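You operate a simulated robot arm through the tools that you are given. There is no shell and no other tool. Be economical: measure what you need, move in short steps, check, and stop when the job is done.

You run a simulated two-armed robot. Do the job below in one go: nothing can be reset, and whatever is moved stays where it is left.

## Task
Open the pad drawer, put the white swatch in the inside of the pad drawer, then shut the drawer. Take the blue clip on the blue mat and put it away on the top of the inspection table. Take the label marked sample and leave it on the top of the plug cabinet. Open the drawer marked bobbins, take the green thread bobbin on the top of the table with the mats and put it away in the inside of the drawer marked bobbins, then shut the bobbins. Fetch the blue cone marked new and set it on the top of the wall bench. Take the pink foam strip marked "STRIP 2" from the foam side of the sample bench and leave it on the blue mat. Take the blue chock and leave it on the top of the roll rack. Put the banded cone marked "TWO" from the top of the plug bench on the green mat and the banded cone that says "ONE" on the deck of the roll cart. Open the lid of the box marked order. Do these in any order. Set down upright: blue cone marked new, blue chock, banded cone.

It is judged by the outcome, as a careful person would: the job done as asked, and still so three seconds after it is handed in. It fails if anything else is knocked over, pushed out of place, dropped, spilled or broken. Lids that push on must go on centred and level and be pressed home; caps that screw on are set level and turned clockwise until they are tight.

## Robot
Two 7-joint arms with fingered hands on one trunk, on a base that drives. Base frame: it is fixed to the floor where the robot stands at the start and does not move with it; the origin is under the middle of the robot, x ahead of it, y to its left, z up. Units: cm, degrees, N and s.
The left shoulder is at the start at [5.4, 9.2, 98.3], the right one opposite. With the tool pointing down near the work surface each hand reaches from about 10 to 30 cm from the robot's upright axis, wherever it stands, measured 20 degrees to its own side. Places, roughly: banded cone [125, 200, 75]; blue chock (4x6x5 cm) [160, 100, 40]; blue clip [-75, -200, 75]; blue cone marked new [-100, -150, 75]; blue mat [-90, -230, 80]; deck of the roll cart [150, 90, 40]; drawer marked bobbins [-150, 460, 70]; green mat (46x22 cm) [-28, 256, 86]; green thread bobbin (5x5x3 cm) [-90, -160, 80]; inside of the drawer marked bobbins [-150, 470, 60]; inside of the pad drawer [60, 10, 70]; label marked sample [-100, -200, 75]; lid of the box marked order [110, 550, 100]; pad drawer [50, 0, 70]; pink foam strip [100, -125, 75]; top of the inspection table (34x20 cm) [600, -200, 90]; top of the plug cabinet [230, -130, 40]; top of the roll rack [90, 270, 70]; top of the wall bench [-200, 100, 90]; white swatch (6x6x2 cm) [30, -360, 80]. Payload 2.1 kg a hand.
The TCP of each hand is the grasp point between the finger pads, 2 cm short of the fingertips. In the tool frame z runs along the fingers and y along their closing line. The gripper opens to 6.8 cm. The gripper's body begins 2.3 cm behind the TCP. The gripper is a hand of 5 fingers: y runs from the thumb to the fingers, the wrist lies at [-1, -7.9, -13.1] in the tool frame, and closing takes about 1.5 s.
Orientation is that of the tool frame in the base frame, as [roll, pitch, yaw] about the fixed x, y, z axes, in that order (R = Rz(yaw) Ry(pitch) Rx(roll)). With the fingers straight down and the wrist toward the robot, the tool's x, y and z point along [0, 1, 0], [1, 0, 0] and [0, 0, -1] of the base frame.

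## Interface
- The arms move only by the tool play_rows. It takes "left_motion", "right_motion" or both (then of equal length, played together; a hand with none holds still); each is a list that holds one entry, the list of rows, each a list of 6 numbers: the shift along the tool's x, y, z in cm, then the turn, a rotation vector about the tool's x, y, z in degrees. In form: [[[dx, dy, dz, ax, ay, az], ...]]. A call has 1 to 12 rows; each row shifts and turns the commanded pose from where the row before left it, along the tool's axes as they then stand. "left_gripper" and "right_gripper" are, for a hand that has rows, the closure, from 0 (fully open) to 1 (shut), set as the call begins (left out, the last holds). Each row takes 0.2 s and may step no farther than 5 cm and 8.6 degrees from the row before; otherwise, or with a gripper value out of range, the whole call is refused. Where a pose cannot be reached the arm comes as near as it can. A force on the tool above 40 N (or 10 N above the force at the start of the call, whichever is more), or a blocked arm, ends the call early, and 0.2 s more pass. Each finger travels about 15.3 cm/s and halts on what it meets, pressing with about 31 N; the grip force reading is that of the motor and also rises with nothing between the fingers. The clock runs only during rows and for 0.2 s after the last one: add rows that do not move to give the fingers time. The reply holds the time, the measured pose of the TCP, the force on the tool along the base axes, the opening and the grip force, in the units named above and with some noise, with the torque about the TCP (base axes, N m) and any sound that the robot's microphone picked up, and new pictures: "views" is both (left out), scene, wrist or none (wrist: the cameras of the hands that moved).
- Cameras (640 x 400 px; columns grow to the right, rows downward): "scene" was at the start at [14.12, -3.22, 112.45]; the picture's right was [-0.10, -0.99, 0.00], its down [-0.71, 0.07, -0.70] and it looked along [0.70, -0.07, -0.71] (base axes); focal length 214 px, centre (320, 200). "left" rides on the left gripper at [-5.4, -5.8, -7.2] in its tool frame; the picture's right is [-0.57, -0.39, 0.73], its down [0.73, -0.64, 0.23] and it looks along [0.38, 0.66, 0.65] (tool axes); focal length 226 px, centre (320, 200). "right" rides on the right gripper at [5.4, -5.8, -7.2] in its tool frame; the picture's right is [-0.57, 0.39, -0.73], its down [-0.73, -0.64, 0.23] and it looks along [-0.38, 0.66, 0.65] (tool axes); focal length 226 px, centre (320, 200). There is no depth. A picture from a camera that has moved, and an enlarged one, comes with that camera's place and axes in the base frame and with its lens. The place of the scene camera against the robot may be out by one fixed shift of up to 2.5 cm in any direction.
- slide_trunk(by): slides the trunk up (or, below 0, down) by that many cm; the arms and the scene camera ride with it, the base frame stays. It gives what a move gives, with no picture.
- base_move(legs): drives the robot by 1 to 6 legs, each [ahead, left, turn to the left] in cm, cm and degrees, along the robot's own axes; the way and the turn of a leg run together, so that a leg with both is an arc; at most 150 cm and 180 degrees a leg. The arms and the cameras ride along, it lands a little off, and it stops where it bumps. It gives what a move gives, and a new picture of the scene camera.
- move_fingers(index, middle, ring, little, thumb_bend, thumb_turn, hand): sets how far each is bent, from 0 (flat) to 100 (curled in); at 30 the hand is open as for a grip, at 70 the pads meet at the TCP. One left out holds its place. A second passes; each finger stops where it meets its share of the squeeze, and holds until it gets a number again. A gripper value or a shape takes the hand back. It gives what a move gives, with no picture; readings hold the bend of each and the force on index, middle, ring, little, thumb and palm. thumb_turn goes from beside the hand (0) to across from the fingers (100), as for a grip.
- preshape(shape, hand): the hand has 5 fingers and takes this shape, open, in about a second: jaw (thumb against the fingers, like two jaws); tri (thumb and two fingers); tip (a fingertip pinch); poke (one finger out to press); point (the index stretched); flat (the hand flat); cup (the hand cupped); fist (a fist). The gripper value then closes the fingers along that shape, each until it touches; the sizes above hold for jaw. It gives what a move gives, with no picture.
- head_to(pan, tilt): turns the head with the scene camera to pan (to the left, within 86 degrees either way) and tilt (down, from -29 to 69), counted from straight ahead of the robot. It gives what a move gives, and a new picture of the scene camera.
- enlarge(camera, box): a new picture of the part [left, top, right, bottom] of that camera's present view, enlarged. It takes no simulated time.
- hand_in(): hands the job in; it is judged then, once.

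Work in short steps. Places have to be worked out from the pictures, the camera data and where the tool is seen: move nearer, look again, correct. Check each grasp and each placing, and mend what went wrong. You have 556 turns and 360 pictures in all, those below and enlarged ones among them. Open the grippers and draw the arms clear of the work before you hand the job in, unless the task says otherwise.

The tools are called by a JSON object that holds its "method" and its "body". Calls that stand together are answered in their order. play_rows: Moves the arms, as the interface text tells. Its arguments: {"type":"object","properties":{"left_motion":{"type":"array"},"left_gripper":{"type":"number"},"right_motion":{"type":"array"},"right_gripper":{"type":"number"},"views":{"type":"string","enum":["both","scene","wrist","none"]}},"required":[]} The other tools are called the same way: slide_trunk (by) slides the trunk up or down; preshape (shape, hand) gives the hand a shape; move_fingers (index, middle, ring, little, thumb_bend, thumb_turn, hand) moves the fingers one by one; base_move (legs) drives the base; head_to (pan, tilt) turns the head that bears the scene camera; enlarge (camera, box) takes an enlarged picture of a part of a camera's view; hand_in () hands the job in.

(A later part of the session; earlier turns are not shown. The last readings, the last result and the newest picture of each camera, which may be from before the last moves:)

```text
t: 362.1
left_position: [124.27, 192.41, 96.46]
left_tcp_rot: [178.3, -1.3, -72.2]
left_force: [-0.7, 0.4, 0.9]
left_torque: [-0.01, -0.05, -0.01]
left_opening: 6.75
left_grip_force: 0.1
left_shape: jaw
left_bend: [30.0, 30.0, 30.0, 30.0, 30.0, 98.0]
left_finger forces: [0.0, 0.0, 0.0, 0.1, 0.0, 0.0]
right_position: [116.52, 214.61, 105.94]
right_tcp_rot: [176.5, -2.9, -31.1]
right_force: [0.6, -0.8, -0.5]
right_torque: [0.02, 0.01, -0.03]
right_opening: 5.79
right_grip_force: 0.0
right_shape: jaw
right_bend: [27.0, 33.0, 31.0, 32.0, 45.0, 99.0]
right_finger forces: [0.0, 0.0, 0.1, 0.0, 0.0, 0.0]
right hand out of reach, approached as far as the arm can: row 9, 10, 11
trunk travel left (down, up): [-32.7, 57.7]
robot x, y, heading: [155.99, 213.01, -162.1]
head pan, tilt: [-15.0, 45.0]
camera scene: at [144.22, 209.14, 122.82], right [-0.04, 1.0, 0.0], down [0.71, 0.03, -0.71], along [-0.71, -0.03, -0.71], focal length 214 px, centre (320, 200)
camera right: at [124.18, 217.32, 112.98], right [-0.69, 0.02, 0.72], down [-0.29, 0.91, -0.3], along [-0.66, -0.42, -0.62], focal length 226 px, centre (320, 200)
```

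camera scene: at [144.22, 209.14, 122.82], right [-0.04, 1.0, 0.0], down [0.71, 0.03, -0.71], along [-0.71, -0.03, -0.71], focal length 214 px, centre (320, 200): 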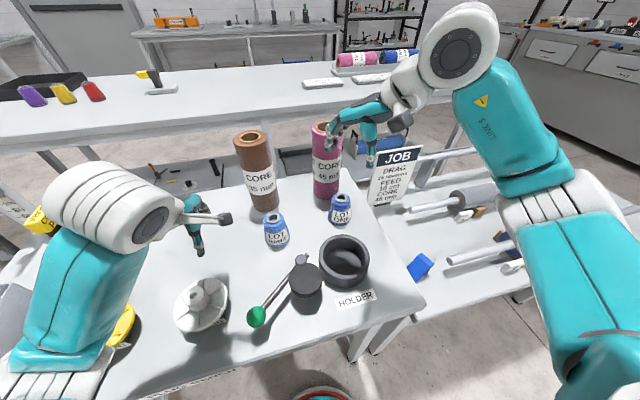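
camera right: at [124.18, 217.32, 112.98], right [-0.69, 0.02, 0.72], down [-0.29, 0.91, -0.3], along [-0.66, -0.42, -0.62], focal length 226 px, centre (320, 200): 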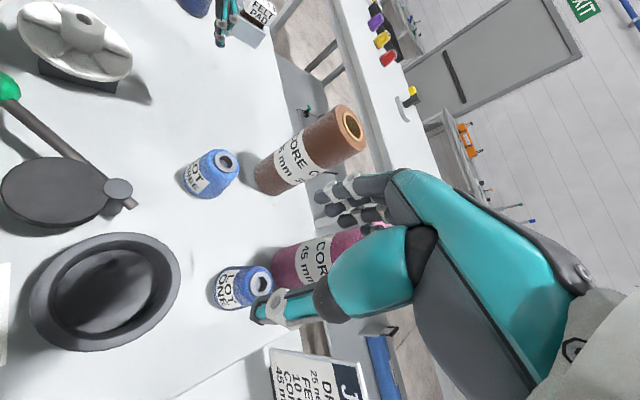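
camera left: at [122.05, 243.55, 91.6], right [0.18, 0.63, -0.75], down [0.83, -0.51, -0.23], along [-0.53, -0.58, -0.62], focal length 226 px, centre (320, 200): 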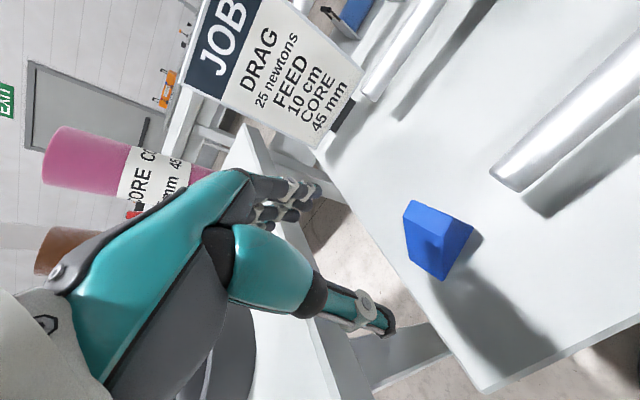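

The turned pose is reach-limited; instead use a small turn with a 25° forward tilt, which also keeps clear of the core. Reach forward while still high.

{"method": "play_rows", "body": {"right_motion": [[[0, 0, 0, 0, 0, 8], [0, 0, 0, 0, 0, 8], [0, 0, 0, 0, 0, 8], [0, 0, 0, -8, 0, 0], [0, 0, 0, -8, 0, 0], [0, 0, 0, -8, 0, 0], [-1.7, 1.9, 0.88, 0, 0, 0], [-1.7, 1.9, 0.88, 0, 0, 0], [-1.7, 1.9, 0.88, 0, 0, 0]]], "right_gripper": 0.25, "views": "wrist"}}

```text
t: 364.1
left_position: [124.45, 192.47, 96.53]
left_tcp_rot: [178.3, -1.4, -72.2]
left_force: [0.8, -0.3, 0.1]
left_torque: [-0.01, 0.04, 0.02]
left_opening: 6.76
left_grip_force: 0.1
left_shape: jaw
left_bend: [30.0, 30.0, 30.0, 30.0, 30.0, 98.0]
left_finger forces: [0.1, 0.0, 0.1, 0.1, 0.0, 0.1]
right_position: [108.56, 215.42, 105.63]
right_tcp_rot: [153.8, -4.0, -55.1]
right_force: [-0.1, 0.7, 0.5]
right_torque: [0.0, 0.01, 0.0]
right_opening: 5.14
right_grip_force: 0.0
right_shape: jaw
right_bend: [27.0, 36.0, 33.0, 34.0, 55.0, 99.0]
right_finger forces: [0.0, 0.1, 0.0, 0.1, 0.0, 0.0]
trunk travel left (down, up): [-32.7, 57.7]
robot x, y, heading: [155.63, 213.11, -162.4]
head pan, tilt: [-15.0, 45.0]
camera right: at [118.34, 215.87, 109.8], right [-0.38, 0.5, 0.78], down [-0.01, 0.84, -0.54], along [-0.93, -0.21, -0.31], focal length 226 px, centre (320, 200)
```

right: 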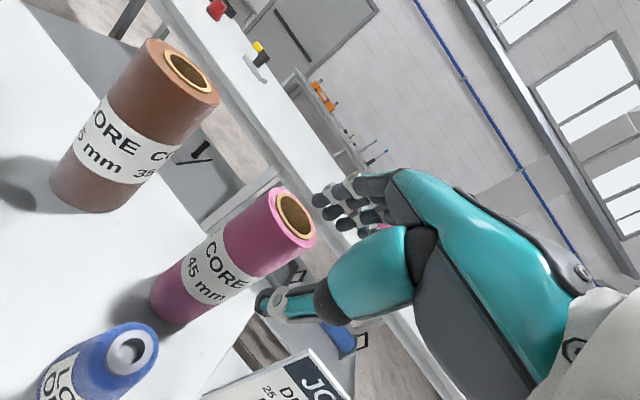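

Now directly above the cone. Lower 12 cm vertically and check.

{"method": "play_rows", "body": {"right_motion": [[[0, -1.75, 3.6, 0, 0, 0], [0, -1.75, 3.6, 0, 0, 0], [0, -1.75, 3.6, 0, 0, 0]]], "views": "both"}}

```text
t: 364.9
left_position: [124.45, 192.49, 96.62]
left_tcp_rot: [178.3, -1.3, -72.2]
left_force: [-0.5, 0.5, 0.3]
left_torque: [0.01, 0.0, -0.01]
left_opening: 6.8
left_grip_force: 0.0
left_shape: jaw
left_bend: [30.0, 30.0, 30.0, 30.0, 30.0, 98.0]
left_finger forces: [0.0, 0.0, 0.0, 0.0, 0.0, 0.1]
right_position: [108.94, 214.87, 93.78]
right_tcp_rot: [153.9, -4.1, -55.1]
right_force: [-0.2, 0.7, 0.2]
right_torque: [0.0, 0.03, 0.04]
right_opening: 5.13
right_grip_force: 0.1
right_shape: jaw
right_bend: [27.0, 36.0, 33.0, 34.0, 55.0, 99.0]
right_finger forces: [0.1, 0.0, 0.0, 0.0, 0.0, 0.1]
trunk travel left (down, up): [-32.7, 57.7]
robot x, y, heading: [155.75, 213.13, -162.4]
head pan, tilt: [-15.0, 45.0]
camera scene: at [144.22, 209.14, 122.82], right [-0.04, 1.0, 0.0], down [0.71, 0.03, -0.71], along [-0.71, -0.03, -0.71], focal length 214 px, centre (320, 200)
camera right: at [118.8, 215.41, 97.93], right [-0.38, 0.5, 0.78], down [-0.01, 0.84, -0.54], along [-0.93, -0.21, -0.31], focal length 226 px, centre (320, 200)
```

scene: 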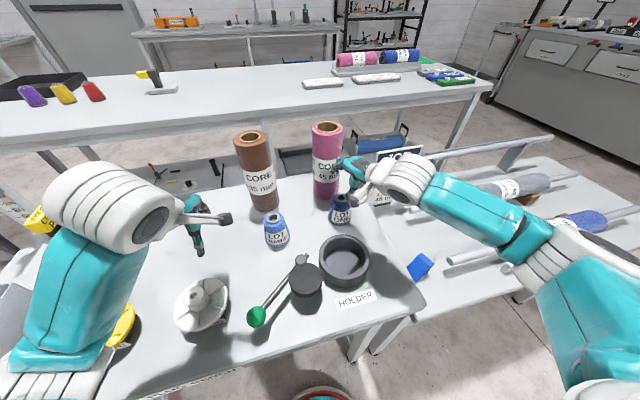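
right: 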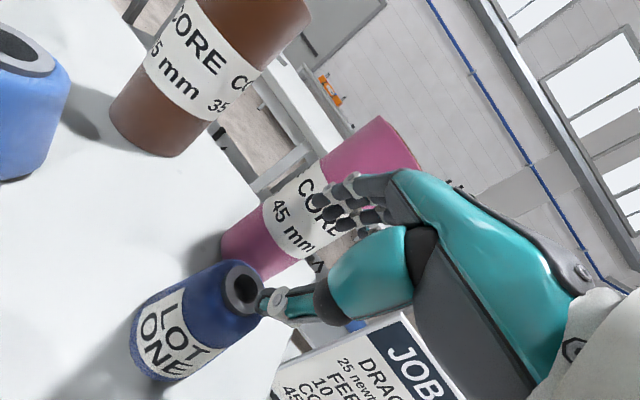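

Aligned within 0.3 cm and ~3 cm clear of the core. Lower 8 more.

{"method": "play_rows", "body": {"right_motion": [[[0, -1.5, 2.7, 0, 0, 0], [0, -1.1, 2.25, 0, 0, 0], [0, -0.9, 1.8, 0, 0, 0]]], "views": "wrist"}}

```text
t: 365.7
left_position: [124.33, 192.45, 96.6]
left_tcp_rot: [178.4, -1.4, -72.1]
left_force: [-0.3, -0.1, -1.0]
left_torque: [0.02, 0.0, 0.0]
left_opening: 6.78
left_grip_force: 0.0
left_shape: jaw
left_bend: [30.0, 30.0, 30.0, 30.0, 30.0, 98.0]
left_finger forces: [0.1, 0.0, 0.0, 0.0, 0.0, 0.0]
right_position: [109.52, 214.28, 86.21]
right_tcp_rot: [153.8, -4.0, -55.2]
right_force: [-1.5, 0.6, 2.6]
right_torque: [0.0, 0.04, 0.01]
right_opening: 5.15
right_grip_force: 0.0
right_shape: jaw
right_bend: [27.0, 35.0, 32.0, 34.0, 55.0, 99.0]
right_finger forces: [0.0, 0.2, 0.8, 1.2, 0.1, 0.0]
trunk travel left (down, up): [-32.7, 57.7]
robot x, y, heading: [155.92, 213.11, -162.7]
head pan, tilt: [-15.0, 45.0]
camera right: at [119.34, 214.72, 90.44], right [-0.38, 0.5, 0.78], down [-0.01, 0.84, -0.54], along [-0.93, -0.21, -0.31], focal length 226 px, centre (320, 200)
```

right: 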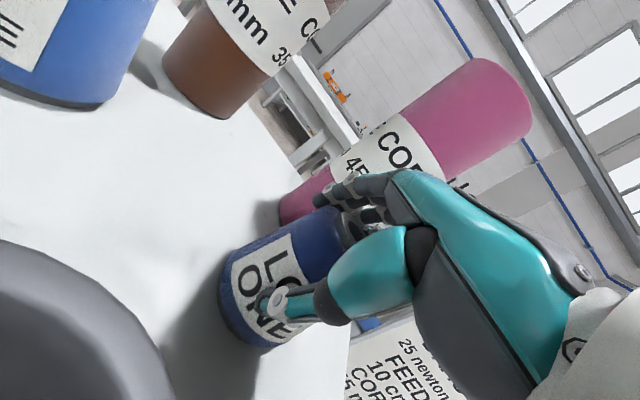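

Lightly touching the cone. Close the grip.

{"method": "play_rows", "body": {"right_motion": [[[0, 0, 0, 0, 0, 0], [0, 0, 0, 0, 0, 0], [0, 0, 0, 0, 0, 0], [0, 0, 0, 0, 0, 0], [0, 0, 0, 0, 0, 0], [0, 0, 0, 0, 0, 0]]], "right_gripper": 0.9, "views": "wrist"}}

```text
t: 367.1
left_position: [124.36, 192.54, 96.69]
left_tcp_rot: [178.4, -1.4, -72.1]
left_force: [-0.5, 0.0, -0.4]
left_torque: [0.03, -0.01, 0.01]
left_opening: 6.81
left_grip_force: 0.1
left_shape: jaw
left_bend: [30.0, 30.0, 30.0, 30.0, 30.0, 98.0]
left_finger forces: [0.0, 0.1, 0.1, 0.1, 0.0, 0.0]
right_position: [109.55, 214.27, 86.24]
right_tcp_rot: [153.9, -4.0, -55.2]
right_force: [-0.5, -0.6, 0.7]
right_torque: [0.0, 0.02, 0.02]
right_opening: 0.0
right_grip_force: 31.3
right_shape: jaw
right_bend: [64.0, 73.0, 70.0, 70.0, 83.0, 100.0]
right_finger forces: [0.0, 0.0, 0.8, 0.0, 0.0, 0.1]
trunk travel left (down, up): [-32.7, 57.7]
robot x, y, heading: [156.24, 213.23, -162.7]
head pan, tilt: [-15.0, 45.0]
camera right: at [119.33, 214.71, 90.45], right [-0.38, 0.5, 0.78], down [-0.01, 0.84, -0.54], along [-0.93, -0.21, -0.31], focal length 226 px, centre (320, 200)
```

right: 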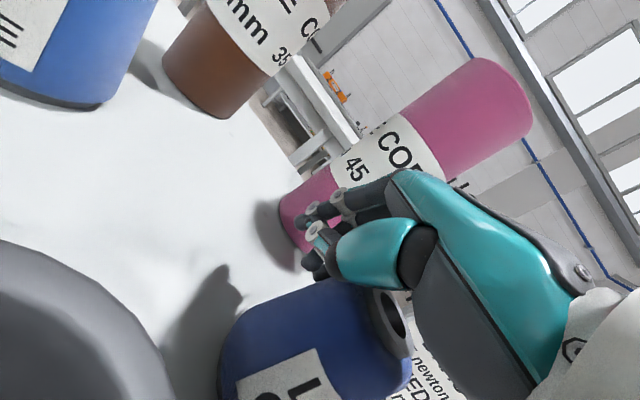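

The cone slipped out sideways. Check its state with the scene camera.

{"method": "enlarge", "body": {"camera": "scene", "box": [220, 100, 480, 300]}}

```text
2.00 times, centred on (350, 200) of scene
camera zoom: at [144.22, 209.14, 122.82], right [-0.04, 1.0, 0.0], down [0.71, 0.03, -0.71], along [-0.71, -0.03, -0.71], focal length 429 px, centre (260, 200)
```

zoom: 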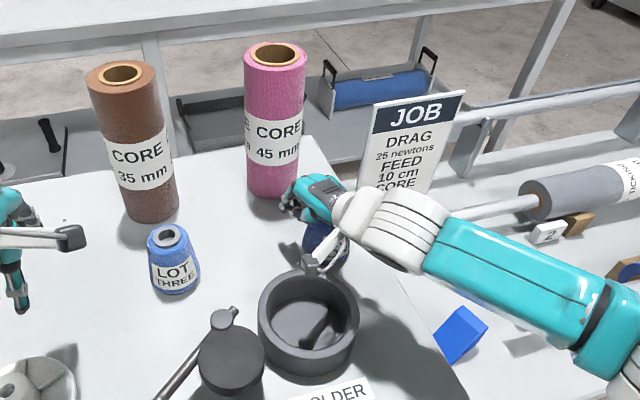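

The cone still stands beneath the palm. Raise the hand straight up, then re-measure.

{"method": "play_rows", "body": {"right_motion": [[[0, 0.44, -0.9, 0, 0, 0], [0, 0.88, -1.8, 0, 0, 0], [0, 1.32, -2.7, 0, 0, 0], [0, 1.75, -3.6, 0, 0, 0]]], "views": "both"}}

```text
t: 368.1
left_position: [124.41, 192.48, 96.54]
left_tcp_rot: [178.4, -1.4, -72.1]
left_force: [0.4, -0.2, 0.0]
left_torque: [0.01, -0.01, -0.04]
left_opening: 6.79
left_grip_force: 0.1
left_shape: jaw
left_bend: [30.0, 30.0, 30.0, 30.0, 30.0, 98.0]
left_finger forces: [0.0, 0.0, 0.1, 0.0, 0.1, 0.0]
right_position: [109.14, 214.76, 96.23]
right_tcp_rot: [154.0, -4.1, -55.2]
right_force: [0.7, 0.3, 0.8]
right_torque: [0.01, 0.0, 0.0]
right_opening: 0.0
right_grip_force: 30.7
right_shape: jaw
right_bend: [64.0, 73.0, 70.0, 70.0, 83.0, 100.0]
right_finger forces: [0.0, 0.1, 0.1, 0.0, 0.1, 0.1]
trunk travel left (down, up): [-32.7, 57.7]
robot x, y, heading: [156.09, 212.49, -162.7]
head pan, tilt: [-15.0, 45.0]
camera scene: at [144.22, 209.14, 122.82], right [-0.04, 1.0, 0.0], down [0.71, 0.03, -0.71], along [-0.71, -0.03, -0.71], focal length 214 px, centre (320, 200)
camera right: at [118.89, 215.15, 100.35], right [-0.38, 0.49, 0.78], down [-0.01, 0.84, -0.54], along [-0.93, -0.21, -0.31], focal length 226 px, centre (320, 200)
```

scene: 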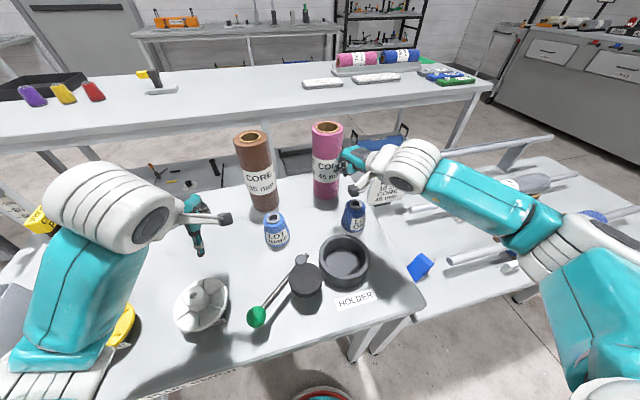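
right: 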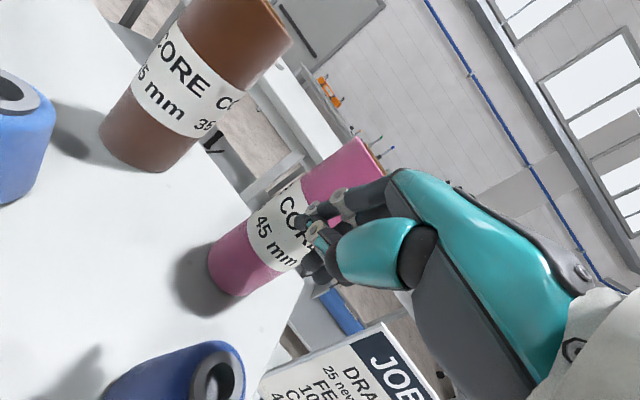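

Cone is still upright, now at ≈(110.2,217.8). I open the hand and re-centre precisely above it.

{"method": "play_rows", "body": {"right_motion": [[[-0.9, -1.1, -0.6, 0, 0, 0], [-0.99, -1.18, -0.66, 0, 0, 0], [0, 0, 0, 0, 0, 0], [0, 0, 0, 0, 0, 0], [0, 0, 0, 0, 0, 0], [0, 0, 0, 0, 0, 0], [0, 0, 0, 0, 0, 0]]], "right_gripper": 0.05, "views": "both"}}

```text
t: 369.7
left_position: [124.36, 192.29, 96.55]
left_tcp_rot: [178.4, -1.4, -72.1]
left_force: [0.3, -0.4, 0.3]
left_torque: [0.03, 0.02, -0.02]
left_opening: 6.77
left_grip_force: 0.0
left_shape: jaw
left_bend: [30.0, 30.0, 30.0, 30.0, 30.0, 98.0]
left_finger forces: [0.1, 0.0, 0.0, 0.0, 0.0, 0.0]
right_position: [110.15, 217.68, 96.16]
right_tcp_rot: [154.0, -4.0, -55.2]
right_force: [0.0, -0.3, -0.4]
right_torque: [-0.01, 0.0, 0.01]
right_opening: 6.38
right_grip_force: 0.1
right_shape: jaw
right_bend: [32.0, 31.0, 30.0, 31.0, 31.0, 98.0]
right_finger forces: [0.1, 0.0, 0.0, 0.0, 0.1, 0.0]
trunk travel left (down, up): [-32.7, 57.7]
robot x, y, heading: [155.95, 213.2, -162.7]
head pan, tilt: [-15.0, 45.0]
camera scene: at [144.22, 209.14, 122.82], right [-0.04, 1.0, 0.0], down [0.71, 0.03, -0.71], along [-0.71, -0.03, -0.71], focal length 214 px, centre (320, 200)
camera right: at [119.99, 218.23, 100.39], right [-0.38, 0.5, 0.78], down [-0.01, 0.84, -0.54], along [-0.93, -0.21, -0.31], focal length 226 px, centre (320, 200)
```

scene: 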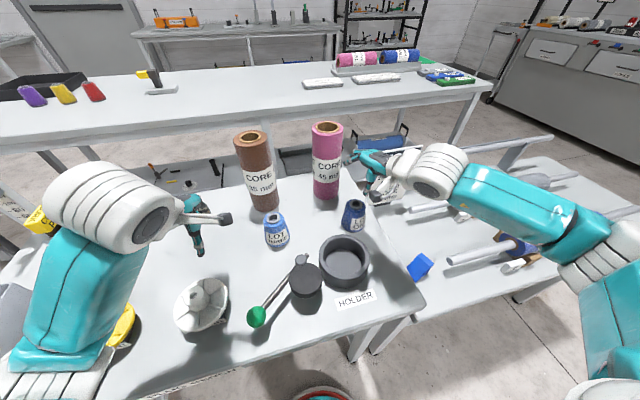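
right: 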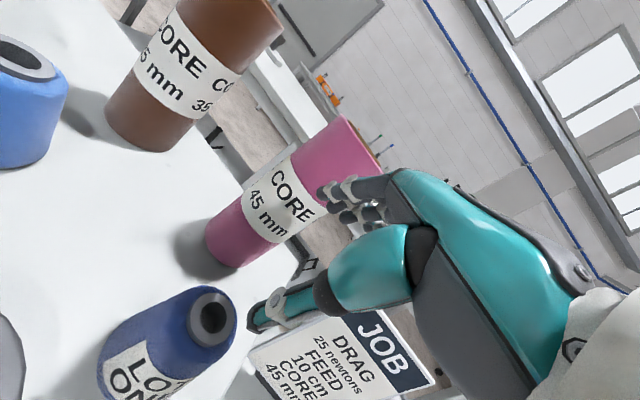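

Triangulating gives the cone at (109.45,218.0), top z≈87. Correct and lower most of the way.

{"method": "play_rows", "body": {"right_motion": [[[-0.64, 0.38, 0.13, 0, 0, 0], [-0.27, -1.63, 3.35, 0, 0, 0], [-0.18, -1.1, 2.25, 0, 0, 0]]], "views": "wrist"}}

```text
t: 370.5
left_position: [124.49, 192.48, 96.63]
left_tcp_rot: [178.3, -1.4, -72.1]
left_force: [1.0, -0.2, -0.4]
left_torque: [-0.01, 0.02, -0.01]
left_opening: 6.79
left_grip_force: 0.0
left_shape: jaw
left_bend: [30.0, 30.0, 30.0, 30.0, 30.0, 98.0]
left_finger forces: [0.1, 0.0, 0.0, 0.0, 0.0, 0.0]
right_position: [109.52, 218.22, 89.89]
right_tcp_rot: [153.9, -4.0, -55.2]
right_force: [0.5, 0.3, 1.1]
right_torque: [0.0, -0.03, -0.04]
right_opening: 6.55
right_grip_force: 0.1
right_shape: jaw
right_bend: [32.0, 31.0, 30.0, 31.0, 29.0, 98.0]
right_finger forces: [0.0, 0.0, 0.0, 0.1, 0.8, 0.0]
trunk travel left (down, up): [-32.7, 57.7]
robot x, y, heading: [155.76, 212.93, -162.4]
head pan, tilt: [-15.0, 45.0]
camera right: at [119.35, 218.6, 94.06], right [-0.38, 0.49, 0.78], down [-0.01, 0.84, -0.54], along [-0.93, -0.21, -0.31], focal length 226 px, centre (320, 200)
```

right: 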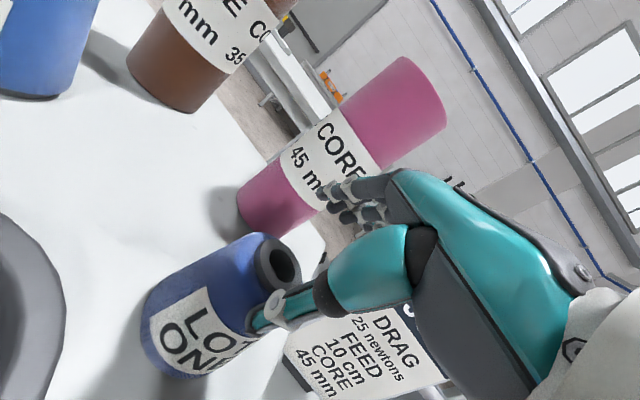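

Thumb just brushes the cone; shift the hand back 0.7 cm, fully open, then lower the rest.

{"method": "play_rows", "body": {"right_motion": [[[0, -0.63, -0.31, 0, 0, 0], [-0.17, -1.05, 2.15, 0, 0, 0], [-0.14, -0.87, 1.8, 0, 0, 0]]], "right_gripper": 0, "views": "wrist"}}

```text
t: 371.3
left_position: [124.37, 192.48, 96.61]
left_tcp_rot: [178.2, -1.4, -72.1]
left_force: [-0.7, -0.1, -0.2]
left_torque: [-0.03, -0.01, 0.02]
left_opening: 6.78
left_grip_force: 0.0
left_shape: jaw
left_bend: [30.0, 30.0, 30.0, 30.0, 30.0, 98.0]
left_finger forces: [0.0, 0.1, 0.0, 0.1, 0.1, 0.0]
right_position: [110.07, 218.46, 85.62]
right_tcp_rot: [153.8, -4.0, -55.2]
right_force: [-0.4, 0.3, 6.0]
right_torque: [-0.11, 0.14, -0.01]
right_opening: 6.77
right_grip_force: 0.1
right_shape: jaw
right_bend: [26.0, 30.0, 30.0, 30.0, 30.0, 98.0]
right_finger forces: [5.2, 0.1, 0.0, 0.1, 0.0, 0.0]
trunk travel left (down, up): [-32.7, 57.7]
robot x, y, heading: [156.0, 213.26, -162.9]
head pan, tilt: [-15.0, 45.0]
camera right: at [119.91, 218.97, 89.78], right [-0.38, 0.5, 0.78], down [-0.01, 0.84, -0.54], along [-0.93, -0.21, -0.31], focal length 226 px, centre (320, 200)
```

right: 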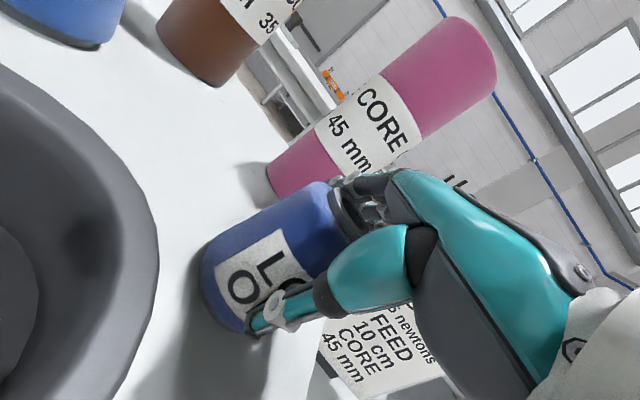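

Close now around the cone.

{"method": "play_rows", "body": {"right_motion": [[[0, 0, 0, 0, 0, 0], [0, 0, 0, 0, 0, 0], [0, 0, 0, 0, 0, 0], [0, 0, 0, 0, 0, 0], [0, 0, 0, 0, 0, 0], [0, 0, 0, 0, 0, 0]]], "right_gripper": 0.9, "views": "wrist"}}

```text
t: 372.7
left_position: [124.48, 192.31, 96.6]
left_tcp_rot: [178.1, -1.4, -72.2]
left_force: [-0.1, -0.1, -0.3]
left_torque: [-0.02, -0.01, 0.03]
left_opening: 6.79
left_grip_force: 0.1
left_shape: jaw
left_bend: [30.0, 30.0, 30.0, 30.0, 30.0, 98.0]
left_finger forces: [0.0, 0.0, 0.0, 0.0, 0.1, 0.1]
right_position: [110.12, 218.57, 85.56]
right_tcp_rot: [153.7, -4.1, -55.1]
right_force: [-0.4, -1.0, 18.3]
right_torque: [0.24, -0.39, -0.03]
right_opening: 4.64
right_grip_force: 30.8
right_shape: jaw
right_bend: [75.0, 43.0, 43.0, 42.0, 45.0, 100.0]
right_finger forces: [24.6, 8.5, 0.1, 0.1, 26.0, 0.0]
trunk travel left (down, up): [-32.7, 57.7]
robot x, y, heading: [155.9, 213.47, -162.7]
head pan, tilt: [-15.0, 45.0]
camera right: at [119.96, 218.96, 89.8], right [-0.38, 0.5, 0.78], down [-0.01, 0.84, -0.54], along [-0.93, -0.21, -0.31], focal length 226 px, centre (320, 200)
```

right: 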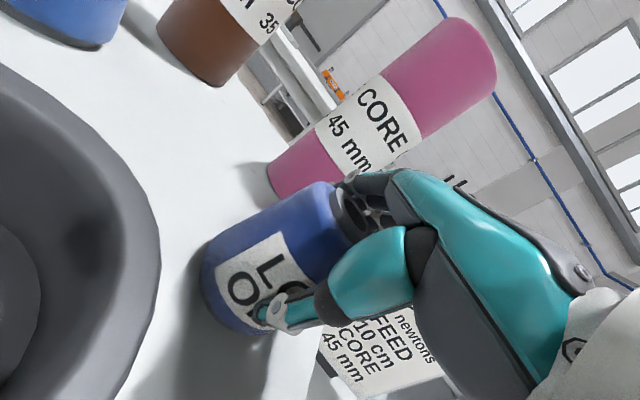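

Gripped (4.6 cm). Lift slowly.

{"method": "play_rows", "body": {"right_motion": [[[0.07, 0.44, -0.9, 0, 0, 0], [0.14, 0.87, -1.8, 0, 0, 0], [0.14, 0.87, -1.8, 0, 0, 0]]], "views": "both"}}

```text
t: 373.5
left_position: [124.32, 192.31, 96.6]
left_tcp_rot: [178.2, -1.4, -72.2]
left_force: [0.0, -0.4, -0.1]
left_torque: [0.0, -0.01, 0.01]
left_opening: 6.79
left_grip_force: 0.1
left_shape: jaw
left_bend: [30.0, 30.0, 30.0, 30.0, 30.0, 98.0]
left_finger forces: [0.0, 0.1, 0.1, 0.0, 0.1, 0.0]
right_position: [109.95, 218.63, 90.55]
right_tcp_rot: [154.0, -4.0, -55.2]
right_force: [0.0, -0.4, -1.5]
right_torque: [-0.04, 0.02, -0.01]
right_opening: 4.42
right_grip_force: 30.6
right_shape: jaw
right_bend: [74.0, 44.0, 43.0, 42.0, 49.0, 100.0]
right_finger forces: [15.3, 9.2, 0.0, 0.0, 21.8, 0.1]
trunk travel left (down, up): [-32.7, 57.7]
robot x, y, heading: [155.37, 212.99, -162.5]
head pan, tilt: [-15.0, 45.0]
camera scene: at [144.21, 209.14, 122.81], right [-0.04, 1.0, 0.0], down [0.71, 0.03, -0.71], along [-0.71, -0.03, -0.71], focal length 214 px, centre (320, 200)
camera right: at [119.83, 218.97, 94.7], right [-0.38, 0.5, 0.78], down [-0.01, 0.84, -0.54], along [-0.93, -0.21, -0.32], focal length 226 px, centre (320, 200)
```

scene: 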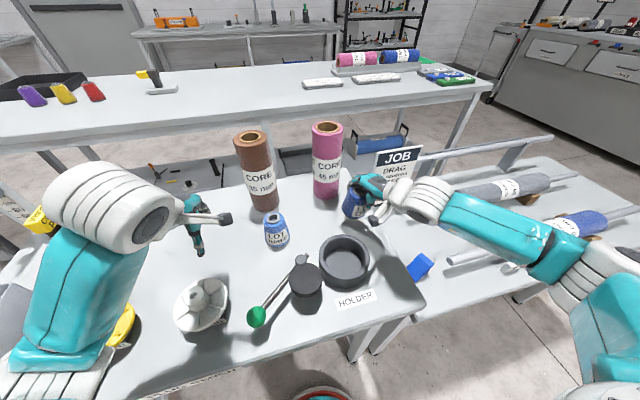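
right: 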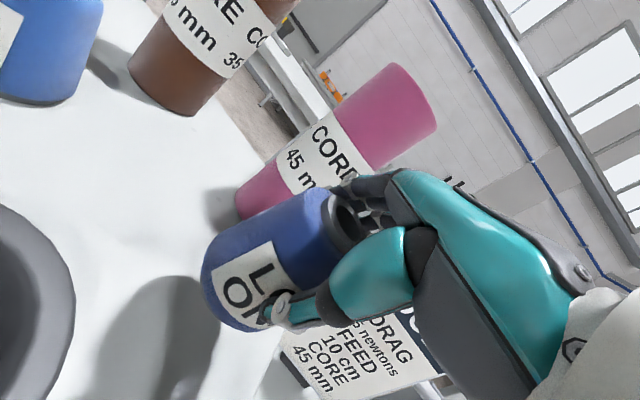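

Cone held vertical relative to the hand (I keep this hand tilt). Raise it, and locate LOT TWO for the left hand.

{"method": "play_rows", "body": {"right_motion": [[[0.28, 1.75, -3.6, 0, 0, 0], [0.28, 1.75, -3.6, 0, 0, 0], [0.28, 1.75, -3.6, 0, 0, 0], [0, -2.5, -1.2, 0, 0, 0], [0, -2.5, -1.2, 0, 0, 0]]], "views": "none"}}

{"method": "base_move", "body": {"legs": [[-6, 0, 0], [0, 38, 0]]}}

{"method": "head_to", "body": {"pan": 12, "tilt": 45}}

```text
t: 374.7
left_position: [124.42, 192.37, 96.68]
left_tcp_rot: [178.2, -1.4, -72.2]
left_force: [-0.3, -0.2, -0.2]
left_torque: [0.02, 0.02, -0.03]
left_opening: 6.78
left_grip_force: 0.0
left_shape: jaw
left_bend: [30.0, 30.0, 30.0, 30.0, 30.0, 98.0]
left_finger forces: [0.0, 0.0, 0.0, 0.0, 0.1, 0.1]
right_position: [114.54, 221.86, 102.53]
right_tcp_rot: [154.0, -4.0, -55.2]
right_force: [-0.9, 1.0, -0.8]
right_torque: [0.03, -0.02, 0.01]
right_opening: 4.42
right_grip_force: 30.9
right_shape: jaw
right_bend: [74.0, 44.0, 43.0, 42.0, 51.0, 100.0]
right_finger forces: [15.0, 9.4, 0.0, 0.0, 22.0, 0.1]
trunk travel left (down, up): [-32.7, 57.7]
robot x, y, heading: [155.68, 213.27, -162.5]
head pan, tilt: [-15.0, 45.0]
```

```text
t: 377.6
left_position: [141.27, 158.08, 96.68]
left_tcp_rot: [178.3, -1.4, -72.2]
left_force: [-0.4, -0.1, -0.4]
left_torque: [-0.01, 0.0, 0.01]
left_opening: 6.77
left_grip_force: 0.1
left_shape: jaw
left_bend: [30.0, 30.0, 30.0, 30.0, 30.0, 98.0]
left_finger forces: [0.1, 0.0, 0.0, 0.0, 0.0, 0.0]
right_position: [131.57, 187.67, 102.54]
right_tcp_rot: [154.0, -4.1, -55.0]
right_force: [-0.3, 0.7, -1.0]
right_torque: [0.01, 0.0, 0.01]
right_opening: 4.41
right_grip_force: 31.0
right_shape: jaw
right_bend: [74.0, 44.0, 43.0, 42.0, 51.0, 100.0]
right_finger forces: [15.0, 9.5, 0.0, 0.0, 22.0, 0.1]
trunk travel left (down, up): [-32.7, 57.7]
robot x, y, heading: [173.0, 178.57, -162.4]
head pan, tilt: [-15.0, 45.0]
camera scene: at [161.21, 174.82, 122.82], right [-0.04, 1.0, 0.0], down [0.71, 0.03, -0.71], along [-0.71, -0.03, -0.71], focal length 214 px, centre (320, 200)
```

scene: 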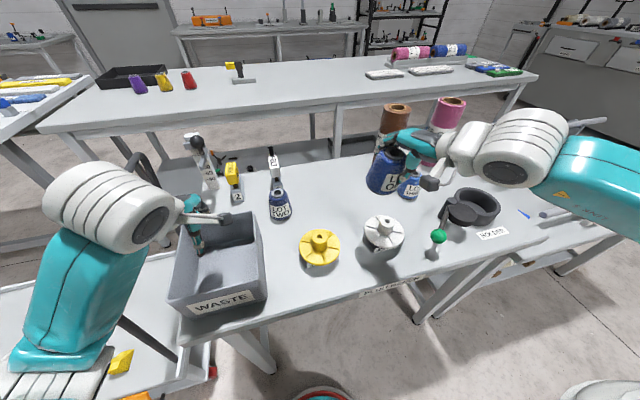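

```text
t: 378.6
left_position: [141.35, 158.05, 96.59]
left_tcp_rot: [178.3, -1.3, -72.2]
left_force: [0.3, -1.4, 0.1]
left_torque: [0.02, 0.0, 0.0]
left_opening: 6.77
left_grip_force: 0.0
left_shape: jaw
left_bend: [30.0, 30.0, 30.0, 30.0, 30.0, 98.0]
left_finger forces: [0.0, 0.0, 0.1, 0.0, 0.0, 0.0]
right_position: [131.41, 187.56, 102.6]
right_tcp_rot: [153.9, -4.0, -55.2]
right_force: [-0.6, 1.2, -1.6]
right_torque: [-0.01, -0.04, 0.02]
right_opening: 4.39
right_grip_force: 31.4
right_shape: jaw
right_bend: [74.0, 44.0, 43.0, 42.0, 51.0, 100.0]
right_finger forces: [15.0, 9.6, 0.0, 0.0, 22.0, 0.0]
trunk travel left (down, up): [-32.7, 57.7]
robot x, y, heading: [172.63, 178.8, -162.4]
head pan, tilt: [12.0, 45.0]
camera scene: at [162.25, 171.18, 122.82], right [-0.49, 0.87, 0.0], down [0.62, 0.35, -0.71], along [-0.62, -0.35, -0.71], focal length 214 px, centre (320, 200)
```

scene: 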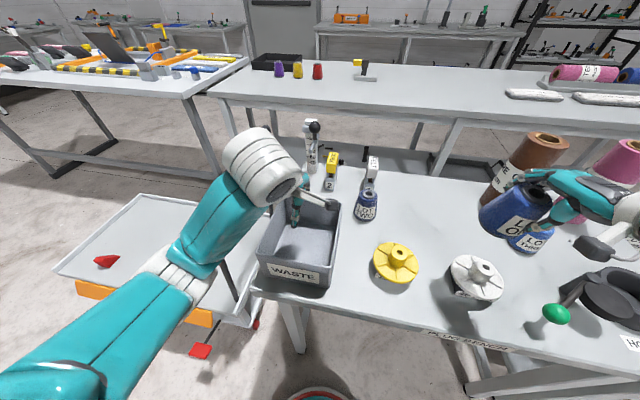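

LOT TWO ≈(125.5,165.5). Position so the left hand can reach it: right 14, forward 6.

{"method": "base_move", "body": {"legs": [[0, -14, 0], [6, 0, 0]]}}

{"method": "play_rows", "body": {"left_motion": [[[0, 2, -2, -8, 0, 0], [0, 2, -1, -8, 0, 0], [0, 2, 0, -8, 0, 0]]], "left_gripper": 0, "views": "both"}}

```text
t: 380.4
left_position: [131.38, 169.61, 96.59]
left_tcp_rot: [178.3, -1.4, -72.3]
left_force: [-0.3, 0.0, -0.7]
left_torque: [0.0, 0.03, -0.01]
left_opening: 6.79
left_grip_force: 0.2
left_shape: jaw
left_bend: [30.0, 30.0, 30.0, 30.0, 30.0, 98.0]
left_finger forces: [0.0, 0.0, 0.0, 0.1, 0.0, 0.0]
right_position: [121.52, 199.13, 102.6]
right_tcp_rot: [153.9, -4.0, -55.1]
right_force: [-0.4, 0.2, -1.4]
right_torque: [0.02, -0.03, 0.0]
right_opening: 4.4
right_grip_force: 30.8
right_shape: jaw
right_bend: [74.0, 44.0, 43.0, 42.0, 51.0, 100.0]
right_finger forces: [15.0, 9.4, 0.1, 0.1, 22.1, 0.0]
trunk travel left (down, up): [-32.7, 57.7]
robot x, y, heading: [162.77, 190.2, -162.7]
head pan, tilt: [12.0, 45.0]
camera scene: at [152.35, 182.67, 122.82], right [-0.49, 0.87, 0.0], down [0.62, 0.35, -0.71], along [-0.62, -0.35, -0.71], focal length 214 px, centre (320, 200)
```

scene: 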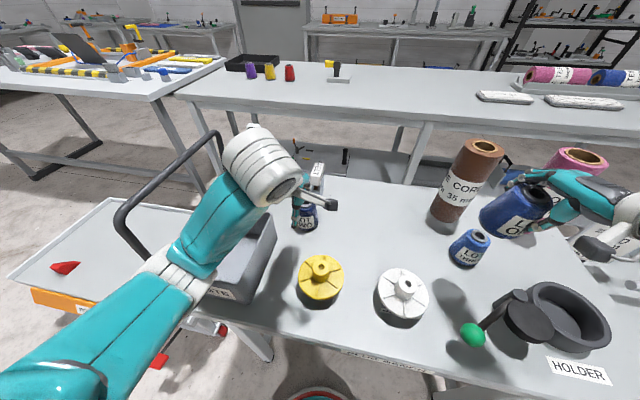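

```text
t: 381.2
left_position: [125.96, 168.04, 100.51]
left_tcp_rot: [154.3, -1.4, -72.2]
left_force: [0.3, 0.0, 0.3]
left_torque: [-0.01, 0.0, -0.01]
left_opening: 6.79
left_grip_force: 0.1
left_shape: jaw
left_bend: [30.0, 30.0, 30.0, 30.0, 30.0, 98.0]
left_finger forces: [0.1, 0.0, 0.1, 0.0, 0.0, 0.0]
right_position: [121.56, 199.12, 102.58]
right_tcp_rot: [154.0, -4.0, -55.4]
right_force: [-0.1, -0.3, -1.0]
right_torque: [0.01, 0.0, -0.05]
right_opening: 4.38
right_grip_force: 30.4
right_shape: jaw
right_bend: [74.0, 44.0, 43.0, 42.0, 51.0, 100.0]
right_finger forces: [15.0, 9.5, 0.1, 0.0, 22.0, 0.1]
trunk travel left (down, up): [-32.7, 57.7]
robot x, y, heading: [162.8, 190.06, -162.6]
head pan, tilt: [12.0, 45.0]
camera scene: at [152.35, 182.67, 122.82], right [-0.49, 0.87, 0.0], down [0.62, 0.35, -0.71], along [-0.62, -0.35, -0.71], focal length 214 px, centre (320, 200)
camera left: at [132.32, 175.93, 104.32], right [-0.14, 0.53, -0.84], down [0.68, -0.56, -0.47], along [-0.72, -0.63, -0.28], focal length 226 px, centre (320, 200)
```

scene: 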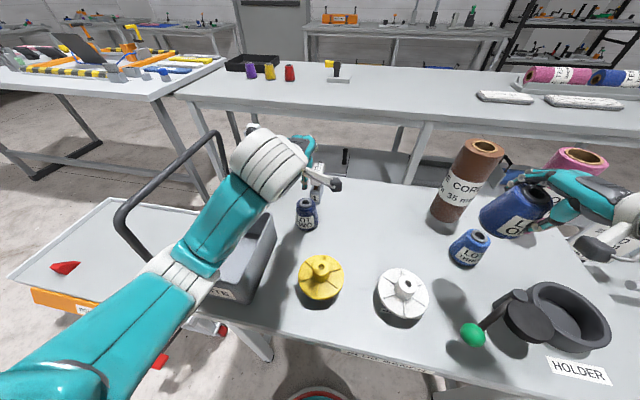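
left: 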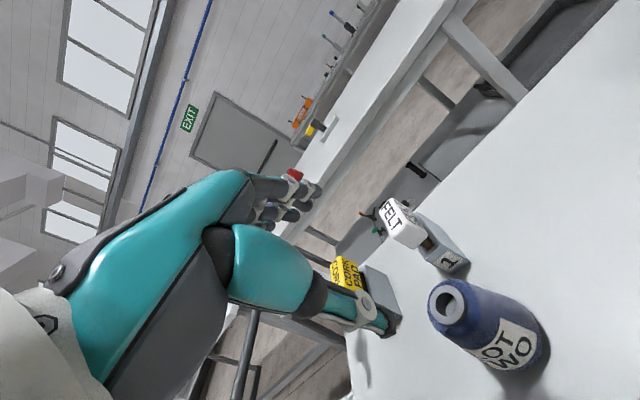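

LOT TWO at (124,165.5). Move above it and lower to z≈91.

{"method": "play_rows", "body": {"left_motion": [[[1.8, 1.84, 0.93, 0, 0, 0], [-0.08, -1.37, 2.85, 0, 0, 0], [-0.08, -1.37, 2.85, 0, 0, 0], [-0.08, -1.37, 2.85, 0, 0, 0]]], "views": "wrist"}}

```text
t: 382.2
left_position: [124.56, 165.59, 91.07]
left_tcp_rot: [154.3, -1.4, -72.2]
left_force: [0.3, -0.8, 0.0]
left_torque: [0.02, 0.02, 0.01]
left_opening: 6.79
left_grip_force: 0.1
left_shape: jaw
left_bend: [30.0, 30.0, 30.0, 30.0, 30.0, 98.0]
left_finger forces: [0.0, 0.0, 0.0, 0.0, 0.1, 0.1]
right_position: [121.67, 199.14, 102.58]
right_tcp_rot: [153.8, -4.0, -55.2]
right_force: [0.5, 0.3, -1.9]
right_torque: [-0.02, -0.04, 0.01]
right_opening: 4.37
right_grip_force: 30.5
right_shape: jaw
right_bend: [74.0, 44.0, 43.0, 42.0, 51.0, 100.0]
right_finger forces: [15.0, 9.4, 0.0, 0.0, 22.0, 0.0]
trunk travel left (down, up): [-32.7, 57.7]
robot x, y, heading: [163.12, 190.44, -162.8]
head pan, tilt: [12.0, 45.0]
camera left: at [130.88, 173.46, 94.96], right [-0.14, 0.53, -0.84], down [0.68, -0.56, -0.47], along [-0.72, -0.63, -0.28], focal length 226 px, centre (320, 200)
```

left: 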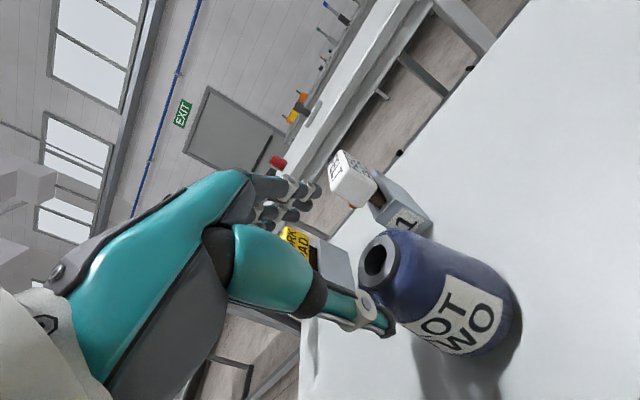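

Cone axis refined to (124.45,166.1), top z 88. Correct and lower to grasp height.

{"method": "play_rows", "body": {"left_motion": [[[-0.53, -0.57, -0.29, 0, 0, 0], [-0.06, -1.08, 2.25, 0, 0, 0], [-0.06, -1.08, 2.25, 0, 0, 0]]], "views": "wrist"}}

```text
t: 383.0
left_position: [125.1, 166.75, 86.52]
left_tcp_rot: [153.5, -1.6, -72.3]
left_force: [-0.4, -1.1, 3.6]
left_torque: [-0.03, 0.11, -0.01]
left_opening: 6.81
left_grip_force: 0.0
left_shape: jaw
left_bend: [29.0, 29.0, 29.0, 30.0, 30.0, 98.0]
left_finger forces: [2.3, 0.5, 0.5, 0.0, 0.0, 0.0]
right_position: [121.95, 199.52, 102.72]
right_tcp_rot: [153.5, -4.3, -55.1]
right_force: [-0.6, 0.9, -1.5]
right_torque: [-0.01, 0.0, 0.0]
right_opening: 4.39
right_grip_force: 31.1
right_shape: jaw
right_bend: [74.0, 44.0, 43.0, 42.0, 51.0, 100.0]
right_finger forces: [15.0, 9.5, 0.0, 0.0, 22.1, 0.0]
trunk travel left (down, up): [-32.7, 57.7]
robot x, y, heading: [162.75, 190.16, -162.6]
head pan, tilt: [12.0, 45.0]
camera left: at [131.58, 174.71, 90.24], right [-0.14, 0.52, -0.84], down [0.68, -0.57, -0.47], along [-0.72, -0.63, -0.27], focal length 226 px, centre (320, 200)
```

left: 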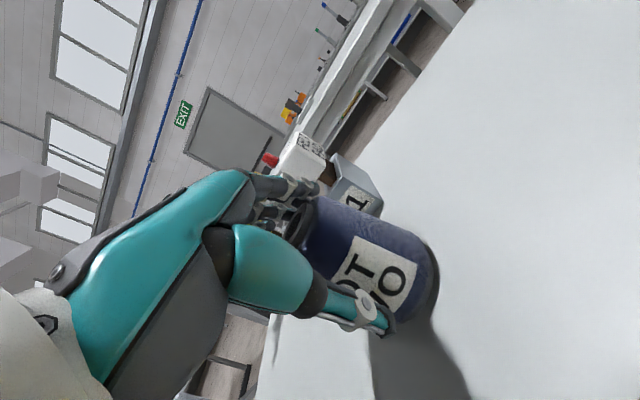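

Slight body tilt suggests my forearm touches something (waste bin?). Close the grip and lift promptly, then check.

{"method": "play_rows", "body": {"left_motion": [[[0, 0, 0, 0, 0, 0], [0, 0, 0, 0, 0, 0], [0, 0, 0, 0, 0, 0], [0, 0, 0, 0, 0, 0], [0, 0, 0, 0, 0, 0]]], "left_gripper": 0.9, "views": "both"}}

```text
t: 384.2
left_position: [125.09, 166.33, 85.92]
left_tcp_rot: [154.2, -1.4, -72.3]
left_force: [1.2, 1.5, 14.4]
left_torque: [0.15, -0.45, -0.04]
left_opening: 3.96
left_grip_force: 31.4
left_shape: jaw
left_bend: [75.0, 40.0, 38.0, 46.0, 68.0, 95.0]
left_finger forces: [16.2, 8.2, 4.4, 1.5, 26.8, 0.0]
right_position: [121.62, 199.11, 102.6]
right_tcp_rot: [153.8, -4.1, -55.1]
right_force: [0.6, 0.1, -2.2]
right_torque: [-0.01, 0.02, -0.03]
right_opening: 4.4
right_grip_force: 30.5
right_shape: jaw
right_bend: [74.0, 44.0, 43.0, 42.0, 51.0, 100.0]
right_finger forces: [15.1, 9.6, 0.1, 0.0, 22.2, 0.0]
trunk travel left (down, up): [-32.7, 57.7]
robot x, y, heading: [163.01, 190.08, -162.4]
head pan, tilt: [12.0, 45.0]
camera scene: at [152.44, 182.73, 122.83], right [-0.49, 0.87, 0.0], down [0.62, 0.35, -0.71], along [-0.62, -0.35, -0.71], focal length 214 px, centre (320, 200)
camera left: at [131.34, 174.2, 89.78], right [-0.14, 0.53, -0.84], down [0.68, -0.56, -0.47], along [-0.72, -0.63, -0.28], focal length 226 px, centre (320, 200)
```

scene: 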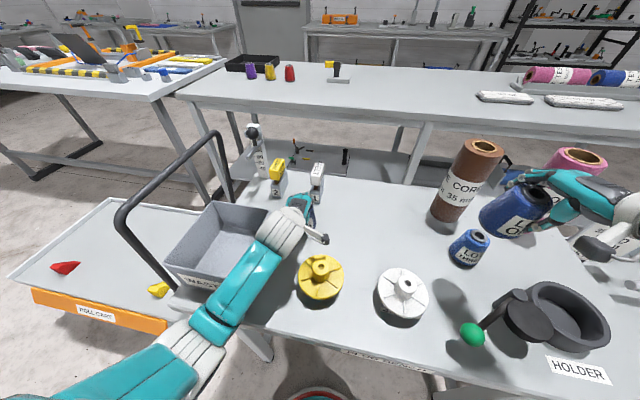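
left: 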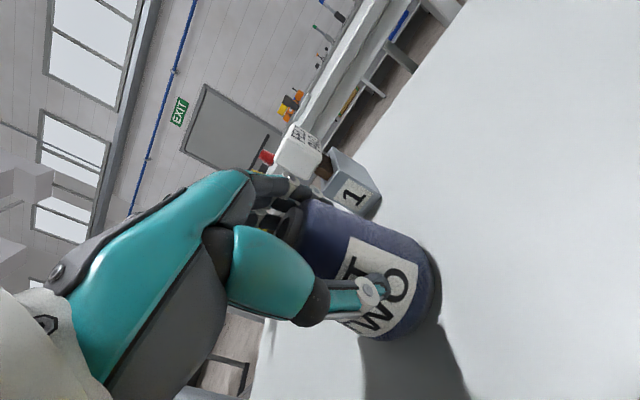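

LOT TWO gripped. Lift straight up.

{"method": "play_rows", "body": {"left_motion": [[[0.02, 0.43, -0.9, 0, 0, 0], [0.05, 0.87, -1.8, 0, 0, 0], [0.07, 1.3, -2.7, 0, 0, 0], [0.1, 1.73, -3.6, 0, 0, 0], [0.1, 1.73, -3.6, 0, 0, 0], [0.05, 0.87, -1.8, 0, 0, 0]]], "views": "both"}}

```text
t: 385.6
left_position: [125.14, 166.41, 102.1]
left_tcp_rot: [154.3, -1.3, -72.3]
left_force: [-0.6, -0.4, -1.9]
left_torque: [0.02, -0.03, -0.02]
left_opening: 3.68
left_grip_force: 31.4
left_shape: jaw
left_bend: [75.0, 42.0, 41.0, 46.0, 72.0, 95.0]
left_finger forces: [13.3, 7.4, 4.6, 0.8, 21.3, 0.0]
right_position: [121.52, 199.22, 102.44]
right_tcp_rot: [153.9, -4.0, -55.2]
right_force: [0.2, 0.2, -1.3]
right_torque: [0.01, 0.02, 0.03]
right_opening: 4.4
right_grip_force: 30.6
right_shape: jaw
right_bend: [74.0, 44.0, 43.0, 42.0, 51.0, 100.0]
right_finger forces: [15.0, 9.5, 0.0, 0.1, 22.1, 0.0]
trunk travel left (down, up): [-32.7, 57.7]
robot x, y, heading: [162.9, 190.41, -162.7]
head pan, tilt: [12.0, 45.0]
camera scene: at [152.35, 182.67, 122.82], right [-0.49, 0.87, 0.0], down [0.62, 0.35, -0.71], along [-0.62, -0.35, -0.71], focal length 214 px, centre (320, 200)
camera left: at [131.55, 174.27, 105.93], right [-0.13, 0.53, -0.84], down [0.68, -0.56, -0.47], along [-0.72, -0.63, -0.29], focal length 226 px, centre (320, 200)
```

scene: 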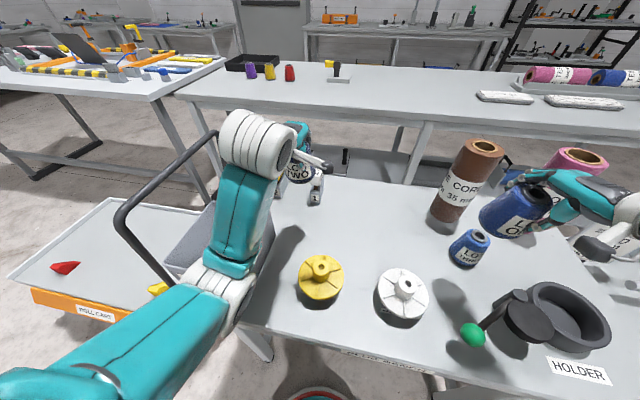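
left: 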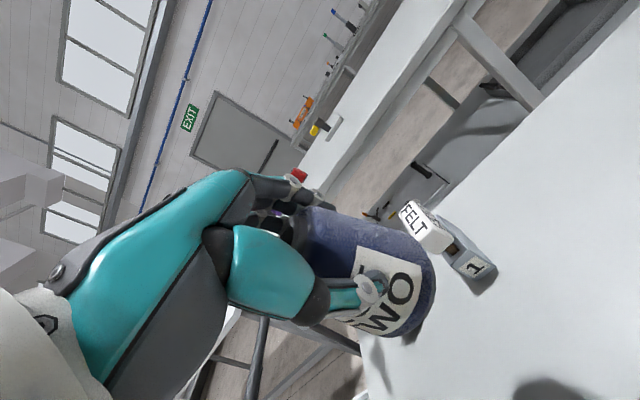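

Both cones held. Back away and check the bench (waste bin).

{"method": "base_move", "body": {"legs": [[-25, 0, 0]]}}

```text
t: 387.5
left_position: [149.03, 173.89, 102.08]
left_tcp_rot: [154.3, -1.3, -72.2]
left_force: [-0.8, 1.1, -1.1]
left_torque: [-0.02, -0.01, 0.02]
left_opening: 3.71
left_grip_force: 31.2
left_shape: jaw
left_bend: [75.0, 42.0, 41.0, 46.0, 72.0, 95.0]
left_finger forces: [13.3, 7.5, 4.6, 0.8, 21.4, 0.0]
right_position: [145.48, 206.53, 102.52]
right_tcp_rot: [153.9, -4.1, -55.2]
right_force: [0.0, 0.7, -1.0]
right_torque: [0.04, -0.02, 0.01]
right_opening: 4.39
right_grip_force: 30.9
right_shape: jaw
right_bend: [74.0, 44.0, 43.0, 42.0, 51.0, 100.0]
right_finger forces: [15.0, 9.5, 0.0, 0.0, 22.0, 0.1]
trunk travel left (down, up): [-32.7, 57.7]
robot x, y, heading: [186.58, 197.6, -162.6]
head pan, tilt: [12.0, 45.0]
camera scene: at [176.2, 190.14, 122.82], right [-0.49, 0.87, 0.0], down [0.62, 0.35, -0.71], along [-0.62, -0.35, -0.71], focal length 214 px, centre (320, 200)
```

scene: 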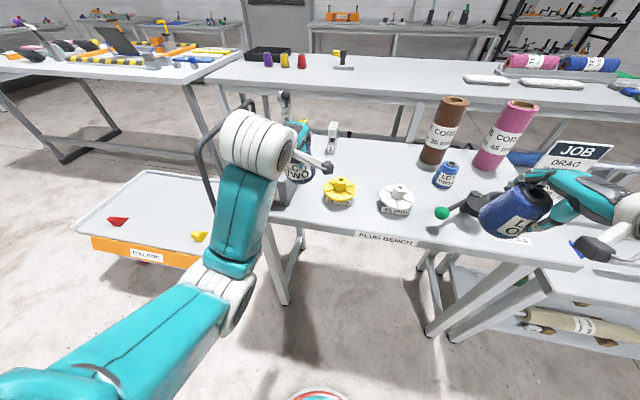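

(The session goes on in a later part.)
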